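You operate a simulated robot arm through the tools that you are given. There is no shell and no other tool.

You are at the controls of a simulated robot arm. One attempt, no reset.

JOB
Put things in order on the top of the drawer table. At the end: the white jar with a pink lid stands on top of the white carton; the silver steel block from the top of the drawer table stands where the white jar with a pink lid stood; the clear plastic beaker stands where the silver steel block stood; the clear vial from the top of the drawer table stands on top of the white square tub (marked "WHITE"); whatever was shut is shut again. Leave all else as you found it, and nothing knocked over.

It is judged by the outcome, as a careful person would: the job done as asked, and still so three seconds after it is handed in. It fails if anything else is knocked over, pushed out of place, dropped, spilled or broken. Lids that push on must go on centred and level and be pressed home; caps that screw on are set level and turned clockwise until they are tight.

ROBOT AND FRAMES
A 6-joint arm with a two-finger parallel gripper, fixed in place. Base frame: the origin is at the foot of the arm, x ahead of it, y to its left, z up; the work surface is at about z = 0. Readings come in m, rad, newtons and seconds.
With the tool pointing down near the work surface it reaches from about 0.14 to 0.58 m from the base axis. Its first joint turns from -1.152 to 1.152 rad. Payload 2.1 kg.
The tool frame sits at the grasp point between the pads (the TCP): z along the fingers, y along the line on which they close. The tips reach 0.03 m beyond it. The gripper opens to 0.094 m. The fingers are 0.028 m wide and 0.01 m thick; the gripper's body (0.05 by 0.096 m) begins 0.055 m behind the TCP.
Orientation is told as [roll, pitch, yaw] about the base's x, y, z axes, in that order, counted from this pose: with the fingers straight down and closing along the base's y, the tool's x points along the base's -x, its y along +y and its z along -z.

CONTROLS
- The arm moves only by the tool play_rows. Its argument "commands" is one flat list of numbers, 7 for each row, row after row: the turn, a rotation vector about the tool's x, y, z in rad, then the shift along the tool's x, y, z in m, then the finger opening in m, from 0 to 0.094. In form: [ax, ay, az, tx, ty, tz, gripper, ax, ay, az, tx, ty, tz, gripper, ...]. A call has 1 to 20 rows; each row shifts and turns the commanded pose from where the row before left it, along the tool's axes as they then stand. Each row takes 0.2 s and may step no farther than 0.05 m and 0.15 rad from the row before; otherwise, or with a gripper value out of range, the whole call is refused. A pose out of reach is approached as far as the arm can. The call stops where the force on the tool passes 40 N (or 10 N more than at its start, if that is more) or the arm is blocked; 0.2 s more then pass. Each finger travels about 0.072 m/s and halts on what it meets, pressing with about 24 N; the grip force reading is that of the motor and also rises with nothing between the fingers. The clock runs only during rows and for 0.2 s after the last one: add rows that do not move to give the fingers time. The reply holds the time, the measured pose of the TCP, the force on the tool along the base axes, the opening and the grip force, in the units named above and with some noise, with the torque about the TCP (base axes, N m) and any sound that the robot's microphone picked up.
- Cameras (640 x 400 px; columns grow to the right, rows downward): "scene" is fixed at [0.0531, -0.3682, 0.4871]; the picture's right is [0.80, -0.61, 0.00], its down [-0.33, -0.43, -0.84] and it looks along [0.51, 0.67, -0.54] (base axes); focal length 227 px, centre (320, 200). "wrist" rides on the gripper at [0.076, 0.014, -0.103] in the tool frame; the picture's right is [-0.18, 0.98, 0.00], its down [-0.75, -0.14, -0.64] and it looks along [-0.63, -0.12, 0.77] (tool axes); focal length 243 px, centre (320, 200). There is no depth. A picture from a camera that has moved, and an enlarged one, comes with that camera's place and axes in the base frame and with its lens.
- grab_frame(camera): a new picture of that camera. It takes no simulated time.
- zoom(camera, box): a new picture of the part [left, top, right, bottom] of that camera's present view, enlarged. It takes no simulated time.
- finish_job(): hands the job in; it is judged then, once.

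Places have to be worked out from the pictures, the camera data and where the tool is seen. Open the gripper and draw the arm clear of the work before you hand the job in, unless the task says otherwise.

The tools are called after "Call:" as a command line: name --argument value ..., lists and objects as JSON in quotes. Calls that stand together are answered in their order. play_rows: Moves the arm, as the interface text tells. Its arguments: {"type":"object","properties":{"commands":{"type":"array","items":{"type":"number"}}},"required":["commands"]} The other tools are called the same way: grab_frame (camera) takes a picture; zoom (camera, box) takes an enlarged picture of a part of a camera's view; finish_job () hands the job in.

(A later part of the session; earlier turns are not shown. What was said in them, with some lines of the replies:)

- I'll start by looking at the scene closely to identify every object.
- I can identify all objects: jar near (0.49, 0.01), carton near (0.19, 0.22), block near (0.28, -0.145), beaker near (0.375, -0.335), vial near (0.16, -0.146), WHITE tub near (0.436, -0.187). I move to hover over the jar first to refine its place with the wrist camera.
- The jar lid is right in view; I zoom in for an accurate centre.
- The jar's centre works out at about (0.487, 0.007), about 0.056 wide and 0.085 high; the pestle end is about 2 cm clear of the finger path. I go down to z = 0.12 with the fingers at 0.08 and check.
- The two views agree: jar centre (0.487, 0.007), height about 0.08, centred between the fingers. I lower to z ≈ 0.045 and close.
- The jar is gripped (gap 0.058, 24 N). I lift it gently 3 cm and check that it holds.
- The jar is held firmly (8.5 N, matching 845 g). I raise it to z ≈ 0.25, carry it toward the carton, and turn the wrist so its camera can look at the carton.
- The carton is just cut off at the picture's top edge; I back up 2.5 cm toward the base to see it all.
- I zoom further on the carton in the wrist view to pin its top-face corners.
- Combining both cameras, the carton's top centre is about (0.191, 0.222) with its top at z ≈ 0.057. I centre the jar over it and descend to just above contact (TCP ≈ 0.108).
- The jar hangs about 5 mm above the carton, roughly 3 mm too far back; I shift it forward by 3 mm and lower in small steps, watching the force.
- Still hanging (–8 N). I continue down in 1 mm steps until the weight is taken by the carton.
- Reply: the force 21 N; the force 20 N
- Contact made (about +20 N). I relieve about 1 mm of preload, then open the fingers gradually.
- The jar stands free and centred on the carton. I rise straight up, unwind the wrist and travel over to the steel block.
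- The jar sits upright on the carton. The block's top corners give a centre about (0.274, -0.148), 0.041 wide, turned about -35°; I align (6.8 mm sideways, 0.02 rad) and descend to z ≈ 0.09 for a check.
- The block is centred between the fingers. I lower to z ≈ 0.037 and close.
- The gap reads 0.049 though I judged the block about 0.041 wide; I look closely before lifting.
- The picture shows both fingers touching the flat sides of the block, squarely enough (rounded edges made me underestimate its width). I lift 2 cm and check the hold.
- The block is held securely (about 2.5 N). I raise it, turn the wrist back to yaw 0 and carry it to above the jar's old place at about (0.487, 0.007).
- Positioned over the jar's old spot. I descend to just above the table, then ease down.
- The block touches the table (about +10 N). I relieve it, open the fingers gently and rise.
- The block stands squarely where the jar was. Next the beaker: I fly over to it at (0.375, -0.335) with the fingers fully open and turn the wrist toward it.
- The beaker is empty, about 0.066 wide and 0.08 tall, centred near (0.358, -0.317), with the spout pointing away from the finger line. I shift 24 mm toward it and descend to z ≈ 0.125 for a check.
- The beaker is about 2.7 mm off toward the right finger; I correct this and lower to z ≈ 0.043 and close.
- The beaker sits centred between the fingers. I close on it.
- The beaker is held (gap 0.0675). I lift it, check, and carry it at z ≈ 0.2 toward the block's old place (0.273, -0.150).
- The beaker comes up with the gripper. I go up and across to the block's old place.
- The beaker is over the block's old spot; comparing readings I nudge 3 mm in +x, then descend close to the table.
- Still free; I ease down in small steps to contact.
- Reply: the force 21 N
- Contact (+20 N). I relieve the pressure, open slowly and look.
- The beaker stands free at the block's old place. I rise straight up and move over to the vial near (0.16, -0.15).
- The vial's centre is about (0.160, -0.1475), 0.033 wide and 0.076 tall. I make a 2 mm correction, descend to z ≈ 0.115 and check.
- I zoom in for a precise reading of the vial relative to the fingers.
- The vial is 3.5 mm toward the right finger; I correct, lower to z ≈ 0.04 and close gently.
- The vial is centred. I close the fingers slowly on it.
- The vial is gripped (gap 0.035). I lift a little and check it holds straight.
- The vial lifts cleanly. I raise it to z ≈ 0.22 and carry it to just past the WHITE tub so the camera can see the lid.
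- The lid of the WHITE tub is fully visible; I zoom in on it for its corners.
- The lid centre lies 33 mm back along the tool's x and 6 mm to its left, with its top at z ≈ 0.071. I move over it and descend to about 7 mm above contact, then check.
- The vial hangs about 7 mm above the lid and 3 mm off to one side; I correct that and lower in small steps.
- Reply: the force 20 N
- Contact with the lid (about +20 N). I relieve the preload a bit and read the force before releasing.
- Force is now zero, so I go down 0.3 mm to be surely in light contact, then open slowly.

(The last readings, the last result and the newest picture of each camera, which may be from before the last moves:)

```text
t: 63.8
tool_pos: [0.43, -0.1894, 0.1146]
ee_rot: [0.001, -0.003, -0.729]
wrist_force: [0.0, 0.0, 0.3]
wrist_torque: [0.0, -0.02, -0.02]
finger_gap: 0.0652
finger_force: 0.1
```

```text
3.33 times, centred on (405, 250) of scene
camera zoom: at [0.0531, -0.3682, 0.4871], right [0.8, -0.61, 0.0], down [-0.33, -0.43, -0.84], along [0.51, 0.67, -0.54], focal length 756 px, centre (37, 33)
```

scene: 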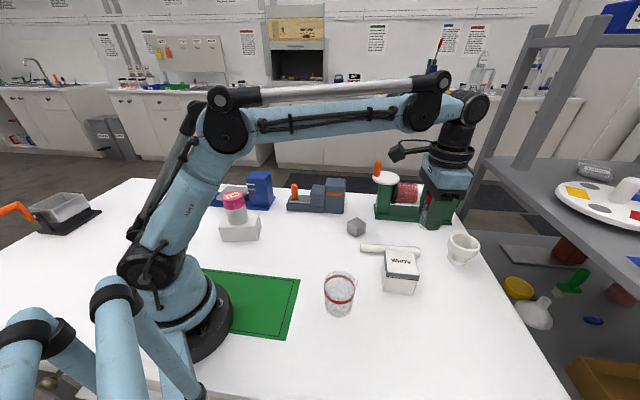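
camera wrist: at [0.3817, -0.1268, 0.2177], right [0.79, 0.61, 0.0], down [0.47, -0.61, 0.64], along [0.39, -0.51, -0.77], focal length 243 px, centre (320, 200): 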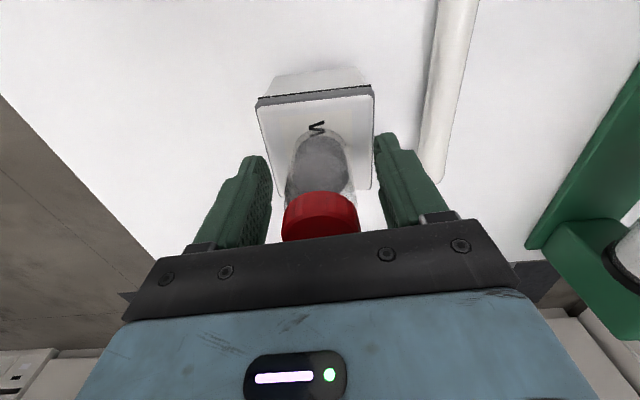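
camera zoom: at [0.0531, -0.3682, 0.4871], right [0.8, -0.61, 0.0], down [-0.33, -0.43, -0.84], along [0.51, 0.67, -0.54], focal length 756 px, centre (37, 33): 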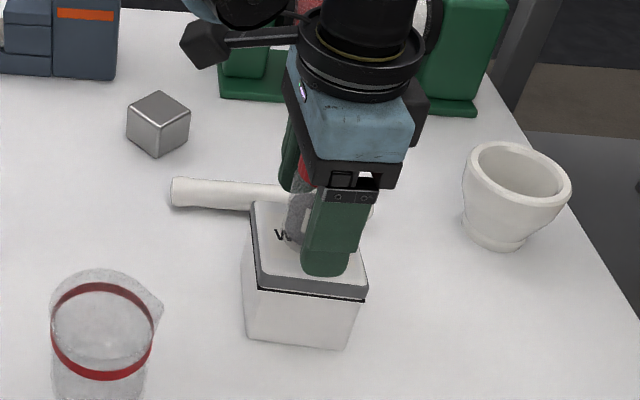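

The vial stands free on the tub's lid. I rise straight up well clear of it, then look.

Call:
play_rows --commands '[0, 0, 0, 0, 0, -0.015, 0.065, 0, 0, 0, 0, 0, -0.03, 0.065, 0, 0, 0, 0, 0, -0.04, 0.065, 0, 0, 0, 0, 0, -0.045, 0.065, 0, 0, 0, 0, 0, -0.04, 0.065, 0, 0, 0, 0, 0, 0, 0.065]'

Call:
grab_frame --camera "wrist"

Call:
grab_frame --camera "scene"

Call:
zoom --camera "scene" --box '[350, 190, 460, 310]'

```text
t: 65.2
tool_pos: [0.428, -0.1886, 0.2862]
ee_rot: [0.002, -0.001, -0.729]
wrist_force: [-0.4, 0.2, 0.1]
wrist_torque: [0.0, -0.02, 0.0]
finger_gap: 0.0651
finger_force: 0.0
```

```text
taken
camera wrist: at [0.3797, -0.1277, 0.3889], right [0.79, 0.61, 0.0], down [0.47, -0.61, 0.64], along [0.39, -0.51, -0.77], focal length 243 px, centre (320, 200)
```

wrist: 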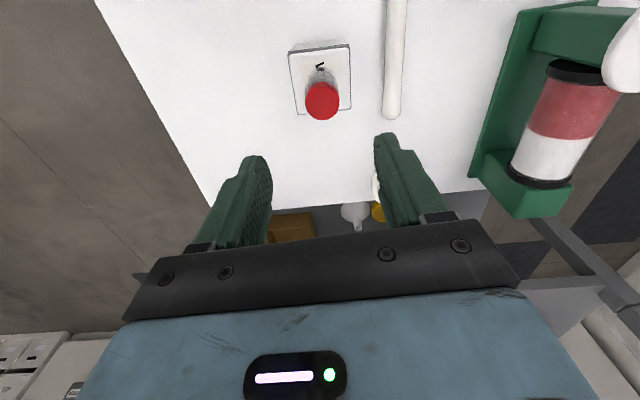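

```text
taken
```

scene: 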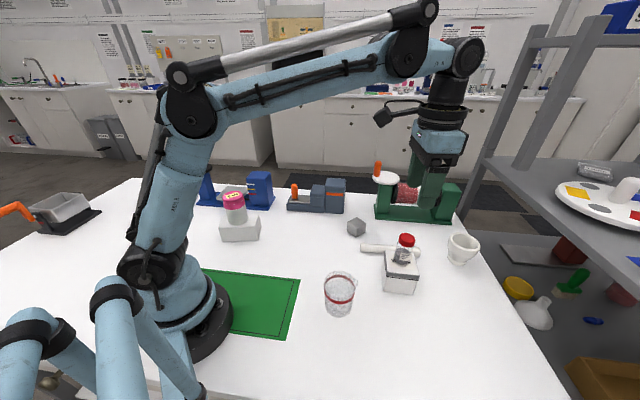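

```text
3.33 times, centred on (405, 250) of scene
camera zoom: at [0.0531, -0.3682, 0.4871], right [0.8, -0.61, 0.0], down [-0.33, -0.43, -0.84], along [0.51, 0.67, -0.54], focal length 756 px, centre (37, 33)
```

zoom: 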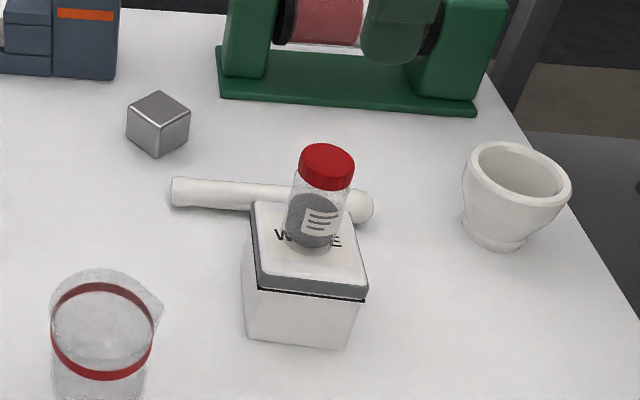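

Everything stands as asked. I open the gripper, withdraw the arm to its starting posture and make a last check of the whole table.

Call:
play_rows --commands '[0, 0, 0, 0, 0, -0.02, 0.065, 0, 0, 0, 0.034, 0.0094, -0.01, 0.08, 0, 0, 0, 0.034, 0.0094, -0.008, 0.094, 0, 0, 0, 0.034, 0.0094, 0, 0.094, 0, 0, -0.146, 0, 0, 0, 0.094, 0, 0, -0.146, 0, 0, 0, 0.094, 0, 0, -0.146, 0, 0, 0, 0.094, 0, 0, -0.146, 0, 0, 0, 0.094, 0, 0, -0.146, 0, 0, 0, 0.094, 0, 0, 0, 0, 0, 0, 0.094]'

Call:
grab_frame --camera "scene"

Call:
zoom --camera "scene" --box '[200, 190, 280, 250]'

Call:
zoom --camera "scene" --box '[320, 190, 480, 290]'

Call:
zoom --camera "scene" --box '[240, 270, 480, 400]'

Call:
grab_frame --camera "wrist"

```text
t: 67.4
tool_pos: [0.3721, -0.1005, 0.3218]
ee_rot: [0.0, -0.003, 0.003]
wrist_force: [0.3, -0.9, -0.2]
wrist_torque: [0.0, -0.01, -0.02]
finger_gap: 0.0941
finger_force: 0.1
```

```text
taken
```

scene: 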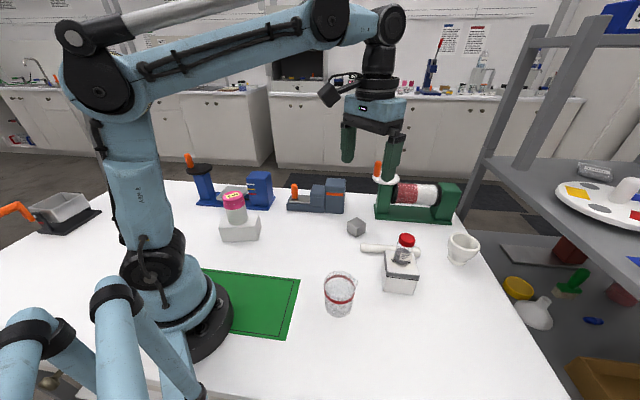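

```text
6.67 times, centred on (240, 220) of scene
camera zoom: at [0.0531, -0.3682, 0.4871], right [0.8, -0.61, 0.0], down [-0.33, -0.43, -0.84], along [0.51, 0.67, -0.54], focal length 1511 px, centre (853, 67)
```

zoom: 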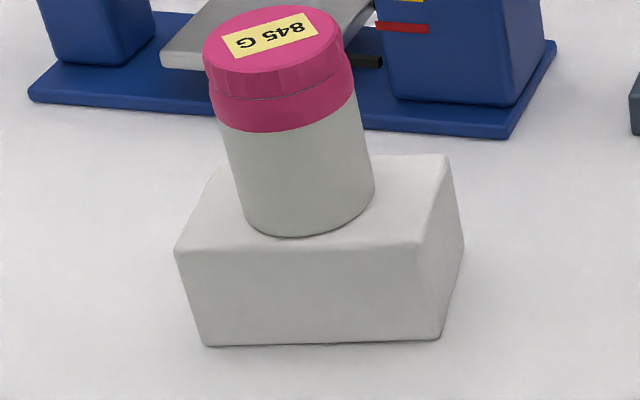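

```text
4.00 times, centred on (400, 240) of scene
camera zoom: at [0.0531, -0.3682, 0.4871], right [0.8, -0.61, 0.0], down [-0.33, -0.43, -0.84], along [0.51, 0.67, -0.54], focal length 907 px, centre (0, 40)
```

zoom: 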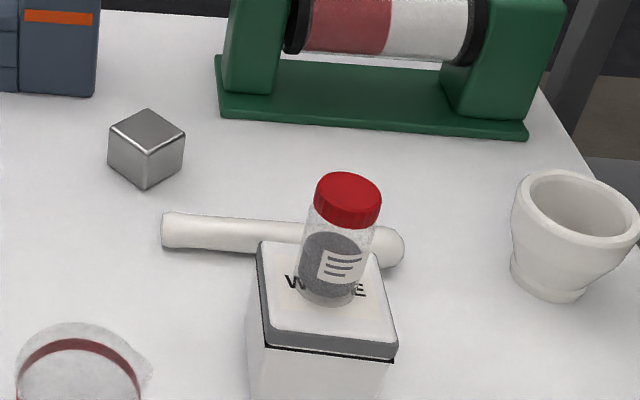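

```text
2.67 times, centred on (360, 335) of scene
camera zoom: at [0.0531, -0.3682, 0.4871], right [0.8, -0.61, 0.0], down [-0.33, -0.43, -0.84], along [0.51, 0.67, -0.54], focal length 604 px, centre (213, -160)
```

zoom: 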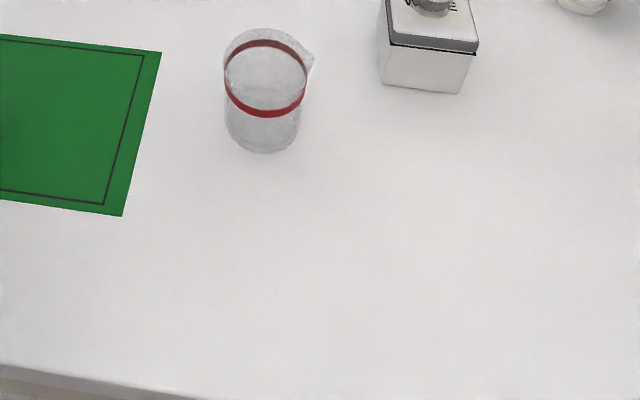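

```text
taken
camera wrist: at [0.2954, -0.0853, 0.4256], right [0.18, 0.98, 0.0], down [0.75, -0.14, 0.64], along [0.63, -0.12, -0.77], focal length 243 px, centre (320, 200)
```

wrist: 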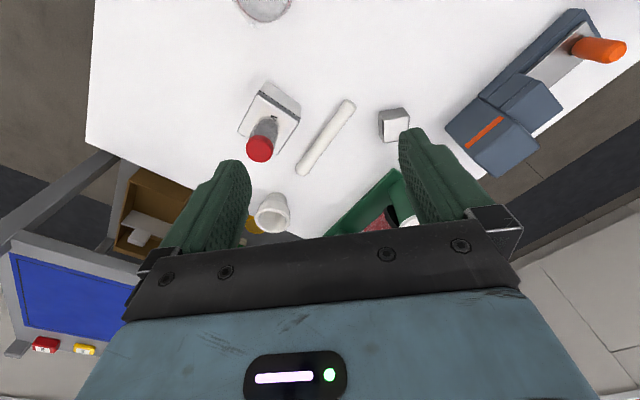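

All checks agree: the jar is upright on the carton, which has not moved. The block is in the jar's old place, the beaker is in the block's, and the vial stands on the WHITE tub. Nothing else has shifted, and the arm is clear with the gripper open. I hand the job in.

Call:
finish_job

```text
The job is handed in.
```

The job is done and handed in. My last pictures show all four items where you asked and still standing:

- **Jar with pink lid:** upright on top of the white carton, which has not moved.
- **Steel block:** where the jar stood, within about 5 mm by the pictures.
- **Plastic beaker:** where the steel block stood, within about 2 mm by the readings.
- **Clear vial:** upright near the centre of the lid of the tub marked "WHITE".

I opened nothing, so there was nothing to shut again. The pestle, mortar, tub and carton look the same as at the start, and nothing was knocked over or spilled. The arm is back at its starting position with the gripper open.
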